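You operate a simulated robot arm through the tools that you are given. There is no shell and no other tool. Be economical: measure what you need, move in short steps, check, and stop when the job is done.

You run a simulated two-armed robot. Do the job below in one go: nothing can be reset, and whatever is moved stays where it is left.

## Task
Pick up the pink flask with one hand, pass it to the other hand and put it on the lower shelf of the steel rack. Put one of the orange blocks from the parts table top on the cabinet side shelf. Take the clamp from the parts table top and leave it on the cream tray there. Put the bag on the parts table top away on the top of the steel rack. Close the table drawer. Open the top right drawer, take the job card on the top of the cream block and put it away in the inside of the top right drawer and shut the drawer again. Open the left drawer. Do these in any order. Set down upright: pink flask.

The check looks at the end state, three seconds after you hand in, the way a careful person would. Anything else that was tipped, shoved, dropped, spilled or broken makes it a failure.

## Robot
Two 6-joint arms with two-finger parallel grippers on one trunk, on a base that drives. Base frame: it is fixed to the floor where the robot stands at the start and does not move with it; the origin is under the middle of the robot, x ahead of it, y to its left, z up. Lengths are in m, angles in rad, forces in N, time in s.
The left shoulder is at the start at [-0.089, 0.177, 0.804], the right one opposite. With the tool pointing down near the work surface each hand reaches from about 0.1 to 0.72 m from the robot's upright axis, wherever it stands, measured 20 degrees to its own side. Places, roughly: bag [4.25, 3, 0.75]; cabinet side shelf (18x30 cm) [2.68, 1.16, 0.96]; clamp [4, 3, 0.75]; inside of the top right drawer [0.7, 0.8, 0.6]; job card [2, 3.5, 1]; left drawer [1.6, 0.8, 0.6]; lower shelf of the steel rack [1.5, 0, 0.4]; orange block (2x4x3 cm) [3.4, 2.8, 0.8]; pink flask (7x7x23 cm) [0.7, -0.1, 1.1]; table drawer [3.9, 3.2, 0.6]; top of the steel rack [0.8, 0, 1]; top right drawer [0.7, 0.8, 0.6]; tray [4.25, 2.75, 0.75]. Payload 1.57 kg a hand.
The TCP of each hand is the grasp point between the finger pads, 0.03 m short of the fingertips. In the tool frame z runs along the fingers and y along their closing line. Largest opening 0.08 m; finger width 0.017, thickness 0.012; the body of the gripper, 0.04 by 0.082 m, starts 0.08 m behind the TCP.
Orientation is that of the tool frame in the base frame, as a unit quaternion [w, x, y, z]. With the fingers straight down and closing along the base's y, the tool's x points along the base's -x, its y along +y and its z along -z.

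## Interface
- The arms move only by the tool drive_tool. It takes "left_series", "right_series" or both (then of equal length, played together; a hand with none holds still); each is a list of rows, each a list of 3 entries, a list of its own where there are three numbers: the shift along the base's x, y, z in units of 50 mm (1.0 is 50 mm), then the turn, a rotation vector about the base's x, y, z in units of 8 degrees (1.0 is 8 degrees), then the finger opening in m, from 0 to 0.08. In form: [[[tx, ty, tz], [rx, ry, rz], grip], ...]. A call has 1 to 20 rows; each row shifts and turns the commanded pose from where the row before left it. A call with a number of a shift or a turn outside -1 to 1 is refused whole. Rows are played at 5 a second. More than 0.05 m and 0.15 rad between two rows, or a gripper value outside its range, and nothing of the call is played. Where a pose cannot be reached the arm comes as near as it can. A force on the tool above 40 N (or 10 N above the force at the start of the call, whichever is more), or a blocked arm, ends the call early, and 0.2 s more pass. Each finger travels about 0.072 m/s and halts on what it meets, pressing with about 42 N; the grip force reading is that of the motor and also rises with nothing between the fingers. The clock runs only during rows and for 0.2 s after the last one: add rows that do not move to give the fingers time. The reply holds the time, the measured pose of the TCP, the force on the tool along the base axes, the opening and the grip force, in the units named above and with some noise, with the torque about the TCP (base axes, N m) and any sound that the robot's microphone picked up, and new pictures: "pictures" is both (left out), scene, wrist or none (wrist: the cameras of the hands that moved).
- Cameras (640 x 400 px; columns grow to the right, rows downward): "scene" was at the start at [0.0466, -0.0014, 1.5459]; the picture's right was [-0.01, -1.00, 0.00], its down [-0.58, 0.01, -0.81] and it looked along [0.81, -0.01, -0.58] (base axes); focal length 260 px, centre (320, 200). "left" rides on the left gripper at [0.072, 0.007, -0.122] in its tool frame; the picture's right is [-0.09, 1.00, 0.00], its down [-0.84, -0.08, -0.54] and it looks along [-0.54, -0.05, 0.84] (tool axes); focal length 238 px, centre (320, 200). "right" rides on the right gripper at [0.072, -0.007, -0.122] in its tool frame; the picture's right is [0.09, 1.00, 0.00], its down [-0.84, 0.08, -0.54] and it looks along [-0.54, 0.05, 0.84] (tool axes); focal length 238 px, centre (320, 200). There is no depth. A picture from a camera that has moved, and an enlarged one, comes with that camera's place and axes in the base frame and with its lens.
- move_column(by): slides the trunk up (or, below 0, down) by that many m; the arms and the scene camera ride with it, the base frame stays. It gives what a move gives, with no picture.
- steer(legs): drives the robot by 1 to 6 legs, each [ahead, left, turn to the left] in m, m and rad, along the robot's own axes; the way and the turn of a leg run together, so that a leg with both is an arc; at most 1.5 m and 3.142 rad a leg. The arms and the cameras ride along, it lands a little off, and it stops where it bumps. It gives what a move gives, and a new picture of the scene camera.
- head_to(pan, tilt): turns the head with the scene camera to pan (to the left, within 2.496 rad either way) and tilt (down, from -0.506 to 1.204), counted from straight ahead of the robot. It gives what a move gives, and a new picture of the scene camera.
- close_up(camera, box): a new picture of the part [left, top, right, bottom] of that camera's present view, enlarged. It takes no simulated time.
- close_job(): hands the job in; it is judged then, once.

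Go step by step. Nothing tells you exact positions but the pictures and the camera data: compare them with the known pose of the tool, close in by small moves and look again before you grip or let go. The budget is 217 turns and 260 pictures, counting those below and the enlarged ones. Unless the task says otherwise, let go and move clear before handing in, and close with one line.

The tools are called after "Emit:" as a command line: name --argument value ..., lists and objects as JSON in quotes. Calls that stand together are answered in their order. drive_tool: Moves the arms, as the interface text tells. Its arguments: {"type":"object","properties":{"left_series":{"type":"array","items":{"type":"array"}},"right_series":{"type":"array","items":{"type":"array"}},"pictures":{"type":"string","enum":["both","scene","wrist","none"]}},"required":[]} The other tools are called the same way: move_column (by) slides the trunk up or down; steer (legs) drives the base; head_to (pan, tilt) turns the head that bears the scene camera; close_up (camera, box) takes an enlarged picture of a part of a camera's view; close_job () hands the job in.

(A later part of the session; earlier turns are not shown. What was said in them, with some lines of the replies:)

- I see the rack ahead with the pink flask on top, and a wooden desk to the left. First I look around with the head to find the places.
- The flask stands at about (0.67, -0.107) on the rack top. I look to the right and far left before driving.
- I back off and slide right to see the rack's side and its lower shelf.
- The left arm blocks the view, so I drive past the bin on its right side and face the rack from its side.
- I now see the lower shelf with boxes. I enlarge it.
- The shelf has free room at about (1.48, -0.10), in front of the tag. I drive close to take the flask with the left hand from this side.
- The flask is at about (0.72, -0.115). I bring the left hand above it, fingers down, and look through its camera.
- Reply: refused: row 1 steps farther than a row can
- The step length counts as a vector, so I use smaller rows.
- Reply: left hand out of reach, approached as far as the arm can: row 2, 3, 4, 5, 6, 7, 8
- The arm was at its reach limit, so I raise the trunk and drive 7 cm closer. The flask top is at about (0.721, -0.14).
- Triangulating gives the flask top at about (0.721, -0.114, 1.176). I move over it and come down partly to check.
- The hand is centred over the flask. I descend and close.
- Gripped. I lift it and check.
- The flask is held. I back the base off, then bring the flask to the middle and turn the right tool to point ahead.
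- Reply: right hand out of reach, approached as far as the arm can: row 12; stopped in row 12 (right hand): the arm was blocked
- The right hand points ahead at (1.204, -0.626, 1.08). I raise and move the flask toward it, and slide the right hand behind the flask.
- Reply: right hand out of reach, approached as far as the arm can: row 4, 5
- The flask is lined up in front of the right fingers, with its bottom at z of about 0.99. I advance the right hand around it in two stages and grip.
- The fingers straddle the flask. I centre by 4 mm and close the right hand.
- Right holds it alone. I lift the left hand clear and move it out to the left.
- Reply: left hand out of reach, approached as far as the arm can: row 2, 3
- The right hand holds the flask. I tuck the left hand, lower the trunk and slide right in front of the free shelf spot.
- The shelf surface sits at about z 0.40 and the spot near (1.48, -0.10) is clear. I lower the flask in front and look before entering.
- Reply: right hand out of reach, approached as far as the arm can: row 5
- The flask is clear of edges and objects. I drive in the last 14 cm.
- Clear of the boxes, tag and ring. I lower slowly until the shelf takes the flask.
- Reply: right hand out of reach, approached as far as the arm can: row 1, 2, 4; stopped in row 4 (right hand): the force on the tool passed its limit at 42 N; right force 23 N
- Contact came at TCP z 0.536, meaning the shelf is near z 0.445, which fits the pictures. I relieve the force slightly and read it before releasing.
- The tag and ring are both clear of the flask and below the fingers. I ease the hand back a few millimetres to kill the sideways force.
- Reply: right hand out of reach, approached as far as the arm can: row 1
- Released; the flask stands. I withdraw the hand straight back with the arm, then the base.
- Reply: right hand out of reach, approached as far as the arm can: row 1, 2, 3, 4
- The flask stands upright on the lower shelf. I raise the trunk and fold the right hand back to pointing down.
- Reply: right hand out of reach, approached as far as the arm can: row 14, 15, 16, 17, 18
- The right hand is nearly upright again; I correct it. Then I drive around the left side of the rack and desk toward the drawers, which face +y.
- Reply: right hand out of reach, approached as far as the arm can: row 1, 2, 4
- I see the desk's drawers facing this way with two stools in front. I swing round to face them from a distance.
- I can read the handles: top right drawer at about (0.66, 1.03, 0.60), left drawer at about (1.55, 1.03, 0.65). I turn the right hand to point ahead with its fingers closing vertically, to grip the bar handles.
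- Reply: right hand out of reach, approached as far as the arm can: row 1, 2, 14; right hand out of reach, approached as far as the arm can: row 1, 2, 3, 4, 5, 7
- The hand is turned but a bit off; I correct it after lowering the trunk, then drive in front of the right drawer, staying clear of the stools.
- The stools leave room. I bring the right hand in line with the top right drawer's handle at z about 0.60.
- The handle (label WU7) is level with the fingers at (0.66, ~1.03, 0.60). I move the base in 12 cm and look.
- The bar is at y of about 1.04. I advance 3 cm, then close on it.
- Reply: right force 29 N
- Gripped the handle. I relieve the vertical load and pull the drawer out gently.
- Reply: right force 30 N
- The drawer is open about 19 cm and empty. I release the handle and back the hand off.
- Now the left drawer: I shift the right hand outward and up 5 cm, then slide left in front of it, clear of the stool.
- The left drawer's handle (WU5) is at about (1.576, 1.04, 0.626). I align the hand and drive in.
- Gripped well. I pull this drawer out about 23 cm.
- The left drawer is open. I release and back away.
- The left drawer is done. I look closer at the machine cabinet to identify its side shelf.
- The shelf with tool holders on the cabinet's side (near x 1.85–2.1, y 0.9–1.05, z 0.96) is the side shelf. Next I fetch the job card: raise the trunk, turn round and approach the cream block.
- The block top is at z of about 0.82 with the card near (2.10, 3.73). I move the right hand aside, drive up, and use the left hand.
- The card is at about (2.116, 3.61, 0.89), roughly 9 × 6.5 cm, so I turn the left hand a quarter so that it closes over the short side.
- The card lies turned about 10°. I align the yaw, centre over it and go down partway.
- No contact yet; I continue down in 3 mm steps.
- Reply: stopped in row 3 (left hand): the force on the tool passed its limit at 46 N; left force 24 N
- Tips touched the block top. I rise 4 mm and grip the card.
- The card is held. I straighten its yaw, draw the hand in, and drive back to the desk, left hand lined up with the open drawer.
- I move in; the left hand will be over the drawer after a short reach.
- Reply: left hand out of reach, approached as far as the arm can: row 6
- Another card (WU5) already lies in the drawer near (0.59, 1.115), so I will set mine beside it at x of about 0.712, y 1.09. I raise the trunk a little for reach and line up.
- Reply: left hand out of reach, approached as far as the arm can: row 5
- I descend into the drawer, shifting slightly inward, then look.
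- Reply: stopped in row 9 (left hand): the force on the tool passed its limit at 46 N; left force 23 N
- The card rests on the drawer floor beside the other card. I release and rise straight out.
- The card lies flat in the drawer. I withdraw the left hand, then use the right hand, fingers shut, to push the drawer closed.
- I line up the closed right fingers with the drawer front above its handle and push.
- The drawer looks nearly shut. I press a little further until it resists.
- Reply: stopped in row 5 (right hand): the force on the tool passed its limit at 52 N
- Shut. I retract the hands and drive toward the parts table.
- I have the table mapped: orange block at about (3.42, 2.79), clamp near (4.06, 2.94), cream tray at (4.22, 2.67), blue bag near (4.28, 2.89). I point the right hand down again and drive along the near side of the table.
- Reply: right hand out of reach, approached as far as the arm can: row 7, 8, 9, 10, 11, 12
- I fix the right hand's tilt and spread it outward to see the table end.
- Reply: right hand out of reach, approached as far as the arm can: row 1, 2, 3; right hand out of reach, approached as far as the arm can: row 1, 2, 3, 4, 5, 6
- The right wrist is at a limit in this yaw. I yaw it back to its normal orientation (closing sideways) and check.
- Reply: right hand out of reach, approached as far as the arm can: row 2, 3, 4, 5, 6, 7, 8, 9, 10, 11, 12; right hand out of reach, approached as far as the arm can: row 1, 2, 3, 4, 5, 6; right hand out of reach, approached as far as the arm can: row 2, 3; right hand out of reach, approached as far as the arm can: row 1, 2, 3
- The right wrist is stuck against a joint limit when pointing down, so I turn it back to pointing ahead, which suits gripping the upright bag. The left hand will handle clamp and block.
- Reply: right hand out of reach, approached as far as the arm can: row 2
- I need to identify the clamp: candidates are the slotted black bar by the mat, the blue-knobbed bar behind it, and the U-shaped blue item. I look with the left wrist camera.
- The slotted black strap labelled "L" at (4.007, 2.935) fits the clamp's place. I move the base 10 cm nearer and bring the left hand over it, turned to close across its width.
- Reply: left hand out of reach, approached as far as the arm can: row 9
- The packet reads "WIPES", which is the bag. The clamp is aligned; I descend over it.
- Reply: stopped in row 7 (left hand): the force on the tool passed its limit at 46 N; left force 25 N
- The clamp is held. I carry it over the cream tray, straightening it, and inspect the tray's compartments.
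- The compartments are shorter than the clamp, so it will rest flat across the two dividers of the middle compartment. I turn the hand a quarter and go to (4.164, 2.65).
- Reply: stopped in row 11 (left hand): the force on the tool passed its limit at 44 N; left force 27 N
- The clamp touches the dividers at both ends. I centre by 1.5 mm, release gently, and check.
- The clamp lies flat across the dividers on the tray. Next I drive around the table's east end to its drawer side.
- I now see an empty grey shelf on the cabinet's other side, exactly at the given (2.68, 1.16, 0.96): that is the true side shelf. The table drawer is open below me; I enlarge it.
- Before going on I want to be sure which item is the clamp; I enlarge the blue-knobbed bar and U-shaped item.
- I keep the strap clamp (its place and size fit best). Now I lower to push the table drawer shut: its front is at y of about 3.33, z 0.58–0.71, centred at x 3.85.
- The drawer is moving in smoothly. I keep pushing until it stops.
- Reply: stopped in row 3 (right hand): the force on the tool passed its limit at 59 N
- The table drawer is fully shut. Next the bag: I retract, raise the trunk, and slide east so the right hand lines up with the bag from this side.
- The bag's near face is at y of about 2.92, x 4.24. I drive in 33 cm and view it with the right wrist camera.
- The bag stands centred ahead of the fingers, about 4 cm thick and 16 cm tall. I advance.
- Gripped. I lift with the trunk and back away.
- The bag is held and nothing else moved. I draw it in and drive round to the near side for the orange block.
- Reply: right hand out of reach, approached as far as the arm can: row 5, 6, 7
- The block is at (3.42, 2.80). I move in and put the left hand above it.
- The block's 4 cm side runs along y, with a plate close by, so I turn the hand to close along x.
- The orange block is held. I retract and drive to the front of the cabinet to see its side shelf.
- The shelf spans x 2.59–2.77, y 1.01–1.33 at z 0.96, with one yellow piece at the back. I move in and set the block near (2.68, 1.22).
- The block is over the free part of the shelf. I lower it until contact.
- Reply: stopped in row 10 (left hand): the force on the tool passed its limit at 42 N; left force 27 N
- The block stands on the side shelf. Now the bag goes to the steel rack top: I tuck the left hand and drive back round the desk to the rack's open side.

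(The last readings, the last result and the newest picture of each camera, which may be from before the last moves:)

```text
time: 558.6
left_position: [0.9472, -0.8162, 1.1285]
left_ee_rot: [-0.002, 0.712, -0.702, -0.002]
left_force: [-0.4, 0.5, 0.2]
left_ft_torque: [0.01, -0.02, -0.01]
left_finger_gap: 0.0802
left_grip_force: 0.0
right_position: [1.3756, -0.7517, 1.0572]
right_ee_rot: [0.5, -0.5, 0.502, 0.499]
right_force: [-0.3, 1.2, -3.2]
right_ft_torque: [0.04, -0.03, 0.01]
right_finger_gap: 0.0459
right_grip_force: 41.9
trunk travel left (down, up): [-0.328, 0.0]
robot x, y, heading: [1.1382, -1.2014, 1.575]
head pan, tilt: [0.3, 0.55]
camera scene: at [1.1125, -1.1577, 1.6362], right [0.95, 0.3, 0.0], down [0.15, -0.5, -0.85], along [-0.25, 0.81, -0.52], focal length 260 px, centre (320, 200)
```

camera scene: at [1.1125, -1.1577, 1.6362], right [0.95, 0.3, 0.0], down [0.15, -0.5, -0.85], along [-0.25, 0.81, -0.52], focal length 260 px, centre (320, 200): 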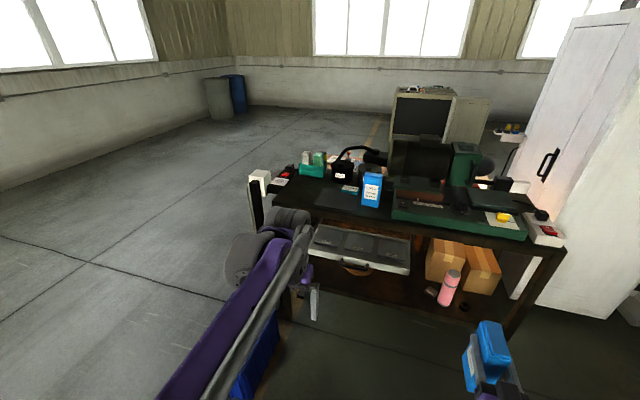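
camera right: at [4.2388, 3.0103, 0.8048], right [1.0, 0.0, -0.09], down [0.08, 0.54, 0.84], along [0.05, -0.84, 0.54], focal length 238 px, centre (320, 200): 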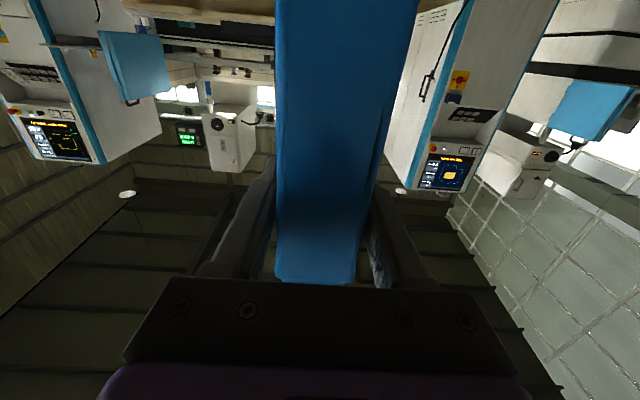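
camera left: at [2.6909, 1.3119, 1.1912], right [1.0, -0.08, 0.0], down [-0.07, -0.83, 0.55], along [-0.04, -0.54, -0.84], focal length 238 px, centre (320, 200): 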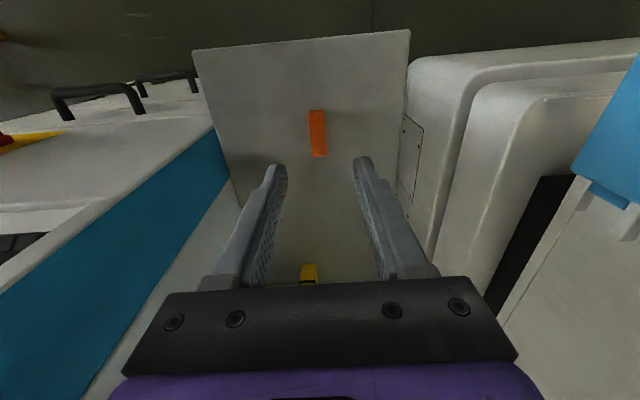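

The rack top is free around (0.70, -0.10). I raise the bag to clear the edge, then approach at an angle so the right hand points at that spot without touching the bin.

Emit:
drive_tool --right_series '[[[-0.4, 0.4, 0.25], [0, 0, 0], 0.025], [[-0.4, 0.4, 0.3], [0, 0, 0], 0.025], [[-0.4, 0.4, 0.3], [0, 0, 0], 0.025], [[-0.4, 0.4, 0.3], [0, 0, 0], 0.025], [[-0.4, 0.2, 0.3], [0, 0, 0], 0.025], [[0, 0, 0.3], [0, 0, 0], 0.025], [[0, 0, 0], [0, 0, 0], 0.025]]' --pictures "none"

Emit:
steer --legs '[[0.3, 0.0, 0.0], [0, 0, 0.65]]'

Emit:
head_to --pan 0.0 --tilt 0.65

```text
time: 560.2
left_position: [0.9475, -0.8162, 1.1288]
left_ee_rot: [-0.002, 0.712, -0.702, -0.002]
left_force: [0.2, 0.9, -0.6]
left_ft_torque: [-0.01, 0.01, 0.01]
left_finger_gap: 0.0797
left_grip_force: 0.0
right_position: [1.2754, -0.6611, 1.1454]
right_ee_rot: [0.499, -0.5, 0.502, 0.499]
right_force: [0.5, -0.7, -2.9]
right_ft_torque: [-0.02, -0.02, -0.02]
right_finger_gap: 0.0455
right_grip_force: 42.0
trunk travel left (down, up): [-0.328, 0.0]
robot x, y, heading: [1.1381, -1.2015, 1.572]
head pan, tilt: [0.3, 0.55]
```

```text
time: 564.0
left_position: [0.7532, -0.7147, 1.1284]
left_ee_rot: [-0.001, 0.899, -0.437, -0.002]
left_force: [0.2, 0.1, -0.9]
left_ft_torque: [0.01, 0.03, 0.01]
left_finger_gap: 0.0799
left_grip_force: 0.1
right_position: [0.9211, -0.3919, 1.1455]
right_ee_rot: [-0.313, 0.634, -0.315, -0.633]
right_force: [0.3, 0.3, -2.3]
right_ft_torque: [0.01, -0.03, -0.01]
right_finger_gap: 0.0457
right_grip_force: 42.2
trunk travel left (down, up): [-0.328, 0.0]
robot x, y, heading: [1.1371, -0.9019, 2.226]
head pan, tilt: [0.3, 0.55]
camera scene: at [1.0914, -0.8859, 1.6362], right [0.58, 0.81, 0.0], down [0.43, -0.3, -0.85], along [-0.69, 0.49, -0.52], focal length 260 px, centre (320, 200)
```

scene: 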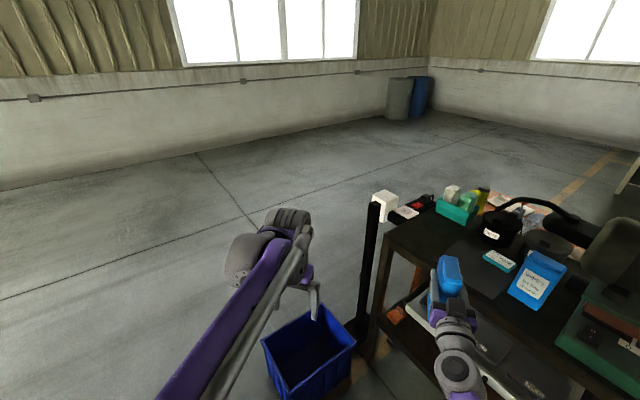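

```text
time: 564.8
left_position: [0.7533, -0.7157, 1.1294]
left_ee_rot: [-0.001, 0.899, -0.437, -0.003]
left_force: [0.2, -0.8, 0.1]
left_ft_torque: [-0.01, 0.02, -0.02]
left_finger_gap: 0.08
left_grip_force: 0.0
right_position: [0.9218, -0.3931, 1.1457]
right_ee_rot: [-0.312, 0.635, -0.315, -0.633]
right_force: [-0.2, 0.0, -2.4]
right_ft_torque: [0.01, 0.0, 0.01]
right_finger_gap: 0.0459
right_grip_force: 42.1
trunk travel left (down, up): [-0.328, 0.0]
robot x, y, heading: [1.1377, -0.9035, 2.22]
head pan, tilt: [0.0, 0.649]
camera scene: at [1.1119, -0.869, 1.6274], right [0.79, 0.61, 0.0], down [0.37, -0.48, -0.8], along [-0.48, 0.63, -0.6], focal length 260 px, centre (320, 200)
```

scene: 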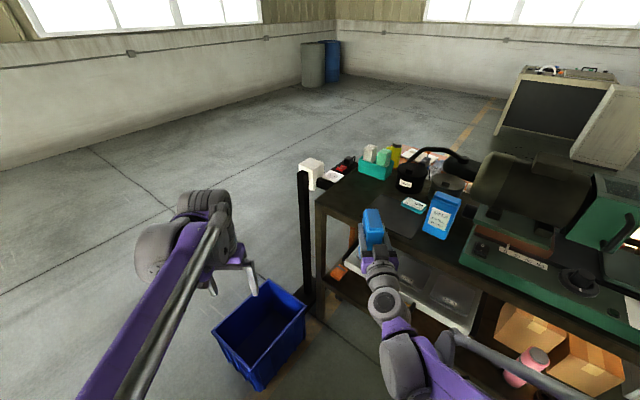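

The path to the free corner is straight ahead of the tool. I drive 20 cm, then extend the arm.

Emit:
steer --legs '[[0.2, 0.0, 0.0]]'

Emit:
drive_tool --right_series '[[[-0.43, 0.56, 0], [0, 0, 0], 0.025], [[-0.43, 0.56, 0], [0, 0, 0], 0.025], [[-0.43, 0.56, 0], [0, 0, 0], 0.025], [[-0.43, 0.56, 0], [0, 0, 0], 0.025], [[0, 0, 0], [0, 0, 0], 0.025]]' --pictures "both"

```text
time: 566.4
left_position: [0.6331, -0.556, 1.1279]
left_ee_rot: [-0.001, 0.899, -0.438, -0.002]
left_force: [-0.5, -0.4, 0.0]
left_ft_torque: [0.01, -0.03, 0.02]
left_finger_gap: 0.08
left_grip_force: 0.0
right_position: [0.8007, -0.2362, 1.145]
right_ee_rot: [-0.313, 0.634, -0.315, -0.633]
right_force: [-0.3, -0.7, -3.2]
right_ft_torque: [-0.02, -0.04, 0.0]
right_finger_gap: 0.0458
right_grip_force: 42.1
trunk travel left (down, up): [-0.328, 0.0]
robot x, y, heading: [1.018, -0.7429, 2.224]
head pan, tilt: [0.0, 0.649]
camera scene: at [0.9907, -0.7105, 1.6271], right [0.79, 0.61, 0.0], down [0.37, -0.48, -0.8], along [-0.48, 0.63, -0.6], focal length 260 px, centre (320, 200)
```

scene: 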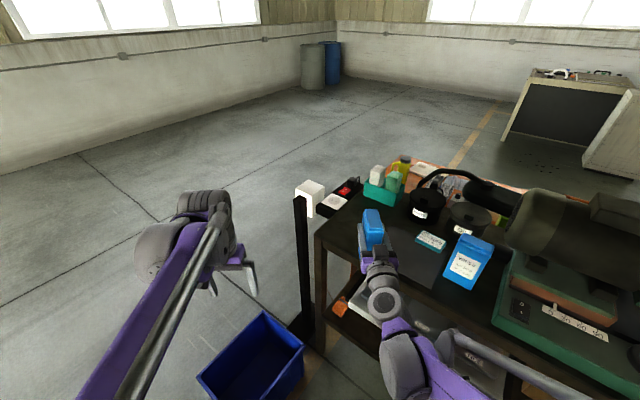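

```text
time: 567.6
left_position: [0.6318, -0.5559, 1.1298]
left_ee_rot: [-0.002, 0.899, -0.437, -0.003]
left_force: [0.7, -0.3, -0.4]
left_ft_torque: [0.02, 0.02, -0.01]
left_finger_gap: 0.0802
left_grip_force: 0.1
right_position: [0.7122, -0.1222, 1.1477]
right_ee_rot: [-0.313, 0.634, -0.315, -0.633]
right_force: [0.3, -0.6, -3.1]
right_ft_torque: [0.03, -0.03, 0.02]
right_finger_gap: 0.0456
right_grip_force: 42.2
trunk travel left (down, up): [-0.328, 0.0]
robot x, y, heading: [1.0159, -0.7431, 2.222]
head pan, tilt: [0.0, 0.649]
camera scene: at [0.9906, -0.7103, 1.6273], right [0.79, 0.61, 0.0], down [0.37, -0.48, -0.8], along [-0.48, 0.63, -0.6], focal length 260 px, centre (320, 200)
camera right: at [0.7907, -0.2154, 1.0755], right [-0.79, -0.6, -0.09], down [0.27, -0.48, 0.84], along [-0.55, 0.64, 0.54], focal length 238 px, centre (320, 200)
```

scene: 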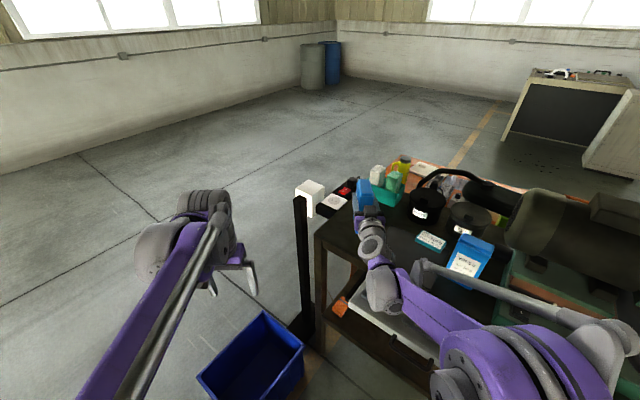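
right: 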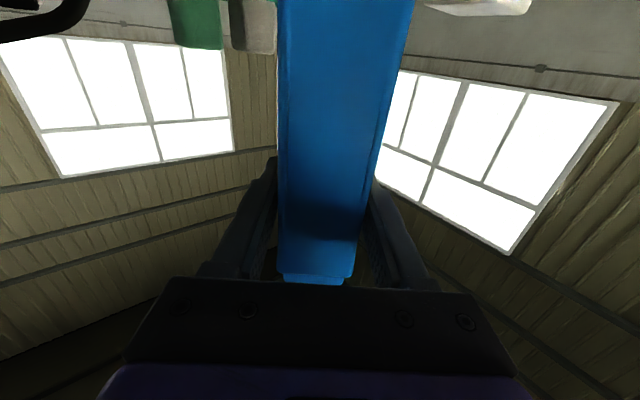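

Over the free corner. I nudge 2 cm further and lower the bag until it touches.

Emit:
drive_tool --right_series '[[[-0.2, 0.26, -0.3], [0, 0, 0], 0.025], [[0, 0.08, -0.4], [0, 0, 0], 0.025], [[0, 0, -0.3], [0, 0, 0], 0.025], [[0, 0, -0.1], [0, 0, 0], 0.025], [[0, 0, -0.1], [0, 0, 0], 0.025], [[0, 0, -0.1], [0, 0, 0], 0.025], [[0, 0, -0.1], [0, 0, 0], 0.025], [[0, 0, -0.1], [0, 0, 0], 0.025], [[0, 0, -0.1], [0, 0, 0], 0.025], [[0, 0, -0.1], [0, 0, 0], 0.025], [[0, 0, -0.1], [0, 0, 0], 0.025]]' --pictures "both"

```text
time: 569.5
left_position: [0.6323, -0.5585, 1.1311]
left_ee_rot: [-0.003, 0.9, -0.437, -0.003]
left_force: [0.7, 0.6, 0.4]
left_ft_torque: [0.01, -0.01, 0.01]
left_finger_gap: 0.0801
left_grip_force: 0.1
right_position: [0.7048, -0.106, 1.0763]
right_ee_rot: [0.319, -0.63, 0.316, 0.635]
right_force: [-4.3, 2.9, 33.9]
right_ft_torque: [-0.77, -0.29, -0.01]
right_finger_gap: 0.0457
right_grip_force: 42.1
trunk travel left (down, up): [-0.328, 0.0]
robot x, y, heading: [1.0188, -0.7395, 2.223]
head pan, tilt: [0.0, 0.649]
stopped in row 9 (right hand): the force on the tool passed its limit at 46 N (the readings are from after the stop); the commanded pose is now the measured one
camera scene: at [0.9915, -0.7134, 1.6278], right [0.79, 0.61, 0.0], down [0.37, -0.48, -0.8], along [-0.48, 0.63, -0.6], focal length 260 px, centre (320, 200)
camera right: at [0.7816, -0.1988, 1.0031], right [-0.8, -0.6, -0.09], down [0.27, -0.49, 0.83], along [-0.54, 0.64, 0.55], focal length 238 px, centre (320, 200)
```

scene: 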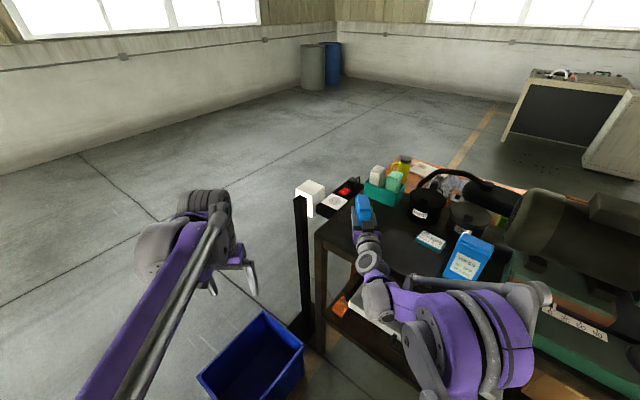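
right: 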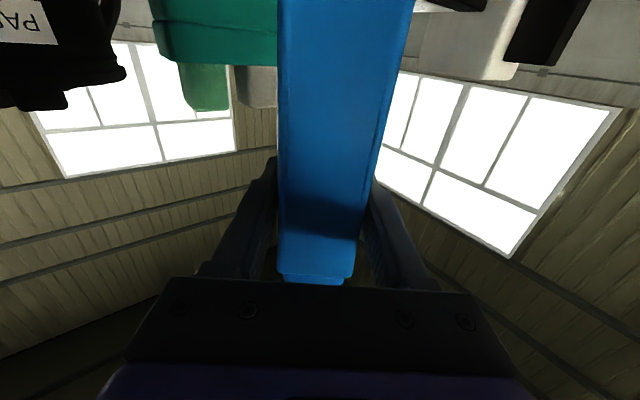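

Contact at the expected height. I relieve, release and withdraw straight back.

Emit:
drive_tool --right_series '[[[0, 0, 0.04], [0, 0, 0], 0.025], [[0, 0, 0], [0, 0, 0], 0.025]]' --pictures "none"

Emit:
drive_tool --right_series '[[[0, 0, 0], [0, 0, 0], 0.045], [[0, 0, 0], [0, 0, 0], 0.06], [[0, 0, 0], [0, 0, 0], 0.075], [[0, 0, 0], [0, 0, 0], 0.08], [[0, 0, 0], [0, 0, 0], 0.08]]' --pictures "both"

```text
time: 570.1
left_position: [0.6323, -0.5579, 1.1287]
left_ee_rot: [-0.003, 0.9, -0.437, -0.003]
left_force: [-0.5, -0.4, 0.3]
left_ft_torque: [-0.02, 0.02, -0.02]
left_finger_gap: 0.08
left_grip_force: 0.0
right_position: [0.7038, -0.1059, 1.075]
right_ee_rot: [0.317, -0.631, 0.315, 0.634]
right_force: [-4.9, 6.0, 33.9]
right_ft_torque: [-0.39, -0.25, -0.05]
right_finger_gap: 0.0457
right_grip_force: 41.6
trunk travel left (down, up): [-0.328, 0.0]
robot x, y, heading: [1.0203, -0.7482, 2.224]
head pan, tilt: [0.0, 0.649]
```

```text
time: 571.3
left_position: [0.632, -0.5558, 1.1287]
left_ee_rot: [-0.001, 0.899, -0.437, -0.002]
left_force: [0.3, -0.4, 0.3]
left_ft_torque: [-0.01, -0.05, -0.01]
left_finger_gap: 0.08
left_grip_force: 0.1
right_position: [0.7029, -0.1052, 1.0734]
right_ee_rot: [0.316, -0.632, 0.316, 0.633]
right_force: [0.0, 0.5, 0.7]
right_ft_torque: [0.0, 0.01, -0.02]
right_finger_gap: 0.08
right_grip_force: 0.1
trunk travel left (down, up): [-0.328, 0.0]
robot x, y, heading: [1.0151, -0.7451, 2.228]
head pan, tilt: [0.0, 0.649]
camera scene: at [0.9902, -0.7099, 1.6274], right [0.79, 0.61, 0.0], down [0.37, -0.48, -0.8], along [-0.48, 0.63, -0.6], focal length 260 px, centre (320, 200)
camera right: at [0.7812, -0.1975, 1.0015], right [-0.8, -0.6, -0.09], down [0.27, -0.48, 0.84], along [-0.54, 0.64, 0.54], focal length 238 px, centre (320, 200)
```

scene: 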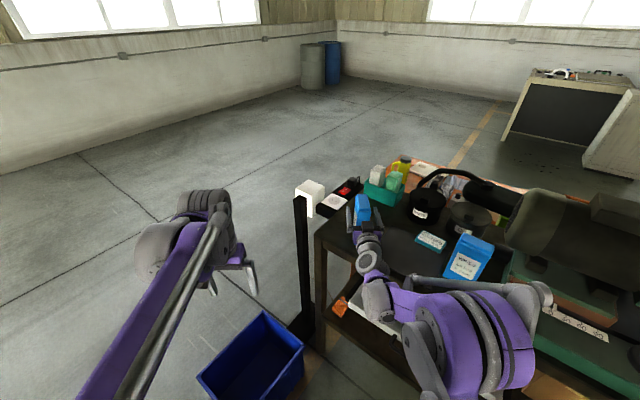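
right: 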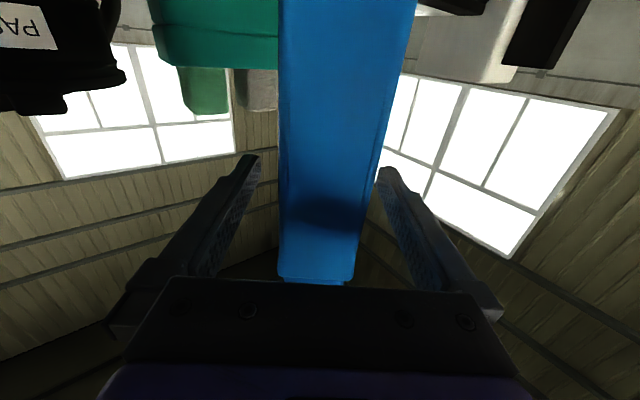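

Emit:
drive_tool --right_series '[[[0.24, -0.32, 0], [0, 0, 0], 0.08], [[0.43, -0.56, 0], [0, 0, 0], 0.08], [[0.43, -0.56, 0], [0, 0, 0], 0.08], [[0.43, -0.56, 0], [0, 0, 0], 0.08], [[0, 0, 0], [0, 0, 0], 0.08]]' --pictures "none"

Emit:
steer --legs '[[-0.45, 0.0, 0.0]]'

Emit:
close_up --camera "scene" --box '[280, 120, 600, 320]'

```text
time: 572.5
left_position: [0.6326, -0.5542, 1.129]
left_ee_rot: [-0.001, 0.899, -0.437, -0.003]
left_force: [0.2, 0.1, -0.7]
left_ft_torque: [-0.01, -0.03, 0.0]
left_finger_gap: 0.0799
left_grip_force: 0.1
right_position: [0.7799, -0.2044, 1.0737]
right_ee_rot: [0.316, -0.632, 0.315, 0.634]
right_force: [-0.4, -0.6, -0.2]
right_ft_torque: [0.0, 0.05, -0.01]
right_finger_gap: 0.0801
right_grip_force: 0.0
trunk travel left (down, up): [-0.328, 0.0]
robot x, y, heading: [1.0162, -0.7473, 2.23]
head pan, tilt: [0.0, 0.649]
```

```text
time: 575.1
left_position: [0.8985, -0.906, 1.1289]
left_ee_rot: [-0.001, 0.9, -0.435, -0.003]
left_force: [-0.3, 0.0, -0.6]
left_ft_torque: [0.01, 0.01, -0.01]
left_finger_gap: 0.0799
left_grip_force: 0.1
right_position: [1.0476, -0.5547, 1.0732]
right_ee_rot: [0.315, -0.632, 0.315, 0.634]
right_force: [0.0, 0.1, 0.3]
right_ft_torque: [-0.01, 0.01, 0.0]
right_finger_gap: 0.08
right_grip_force: 0.1
trunk travel left (down, up): [-0.328, 0.0]
robot x, y, heading: [1.2875, -1.0958, 2.232]
head pan, tilt: [0.0, 0.649]
camera scene: at [1.2582, -1.0595, 1.6275], right [0.79, 0.61, 0.0], down [0.37, -0.48, -0.8], along [-0.49, 0.63, -0.6], focal length 260 px, centre (320, 200)
```

scene: 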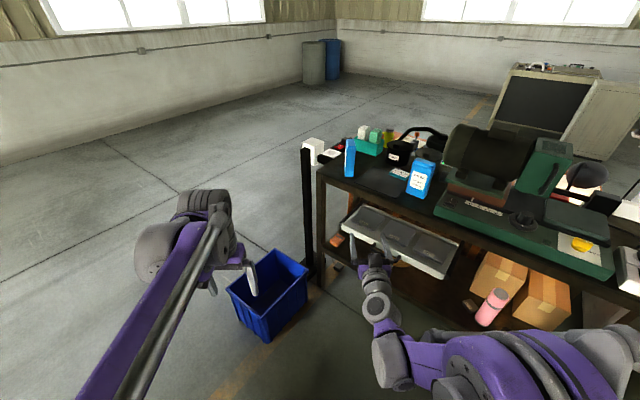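

```text
2.00 times, centred on (440, 220) of scene
camera zoom: at [1.2582, -1.0595, 1.6275], right [0.79, 0.61, 0.0], down [0.37, -0.48, -0.8], along [-0.49, 0.63, -0.6], focal length 520 px, centre (80, 160)
```

zoom: 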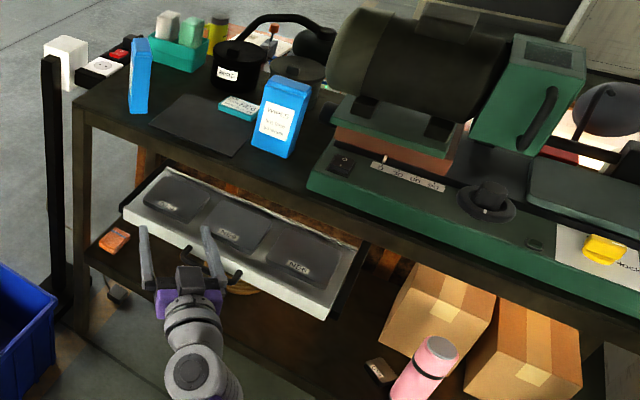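

Everything is in its place: the bag stands on the rack top, the flask is upright on the lower shelf, and both hands are empty and clear. I hand in now.

Emit:
close_job

```text
The job is handed in.
```

I did all seven tasks and handed the job in; I don't have the check's result. The one doubt is the clamp: I took it to be the slotted black bar marked "L", and it lies across two dividers on the cream tray.
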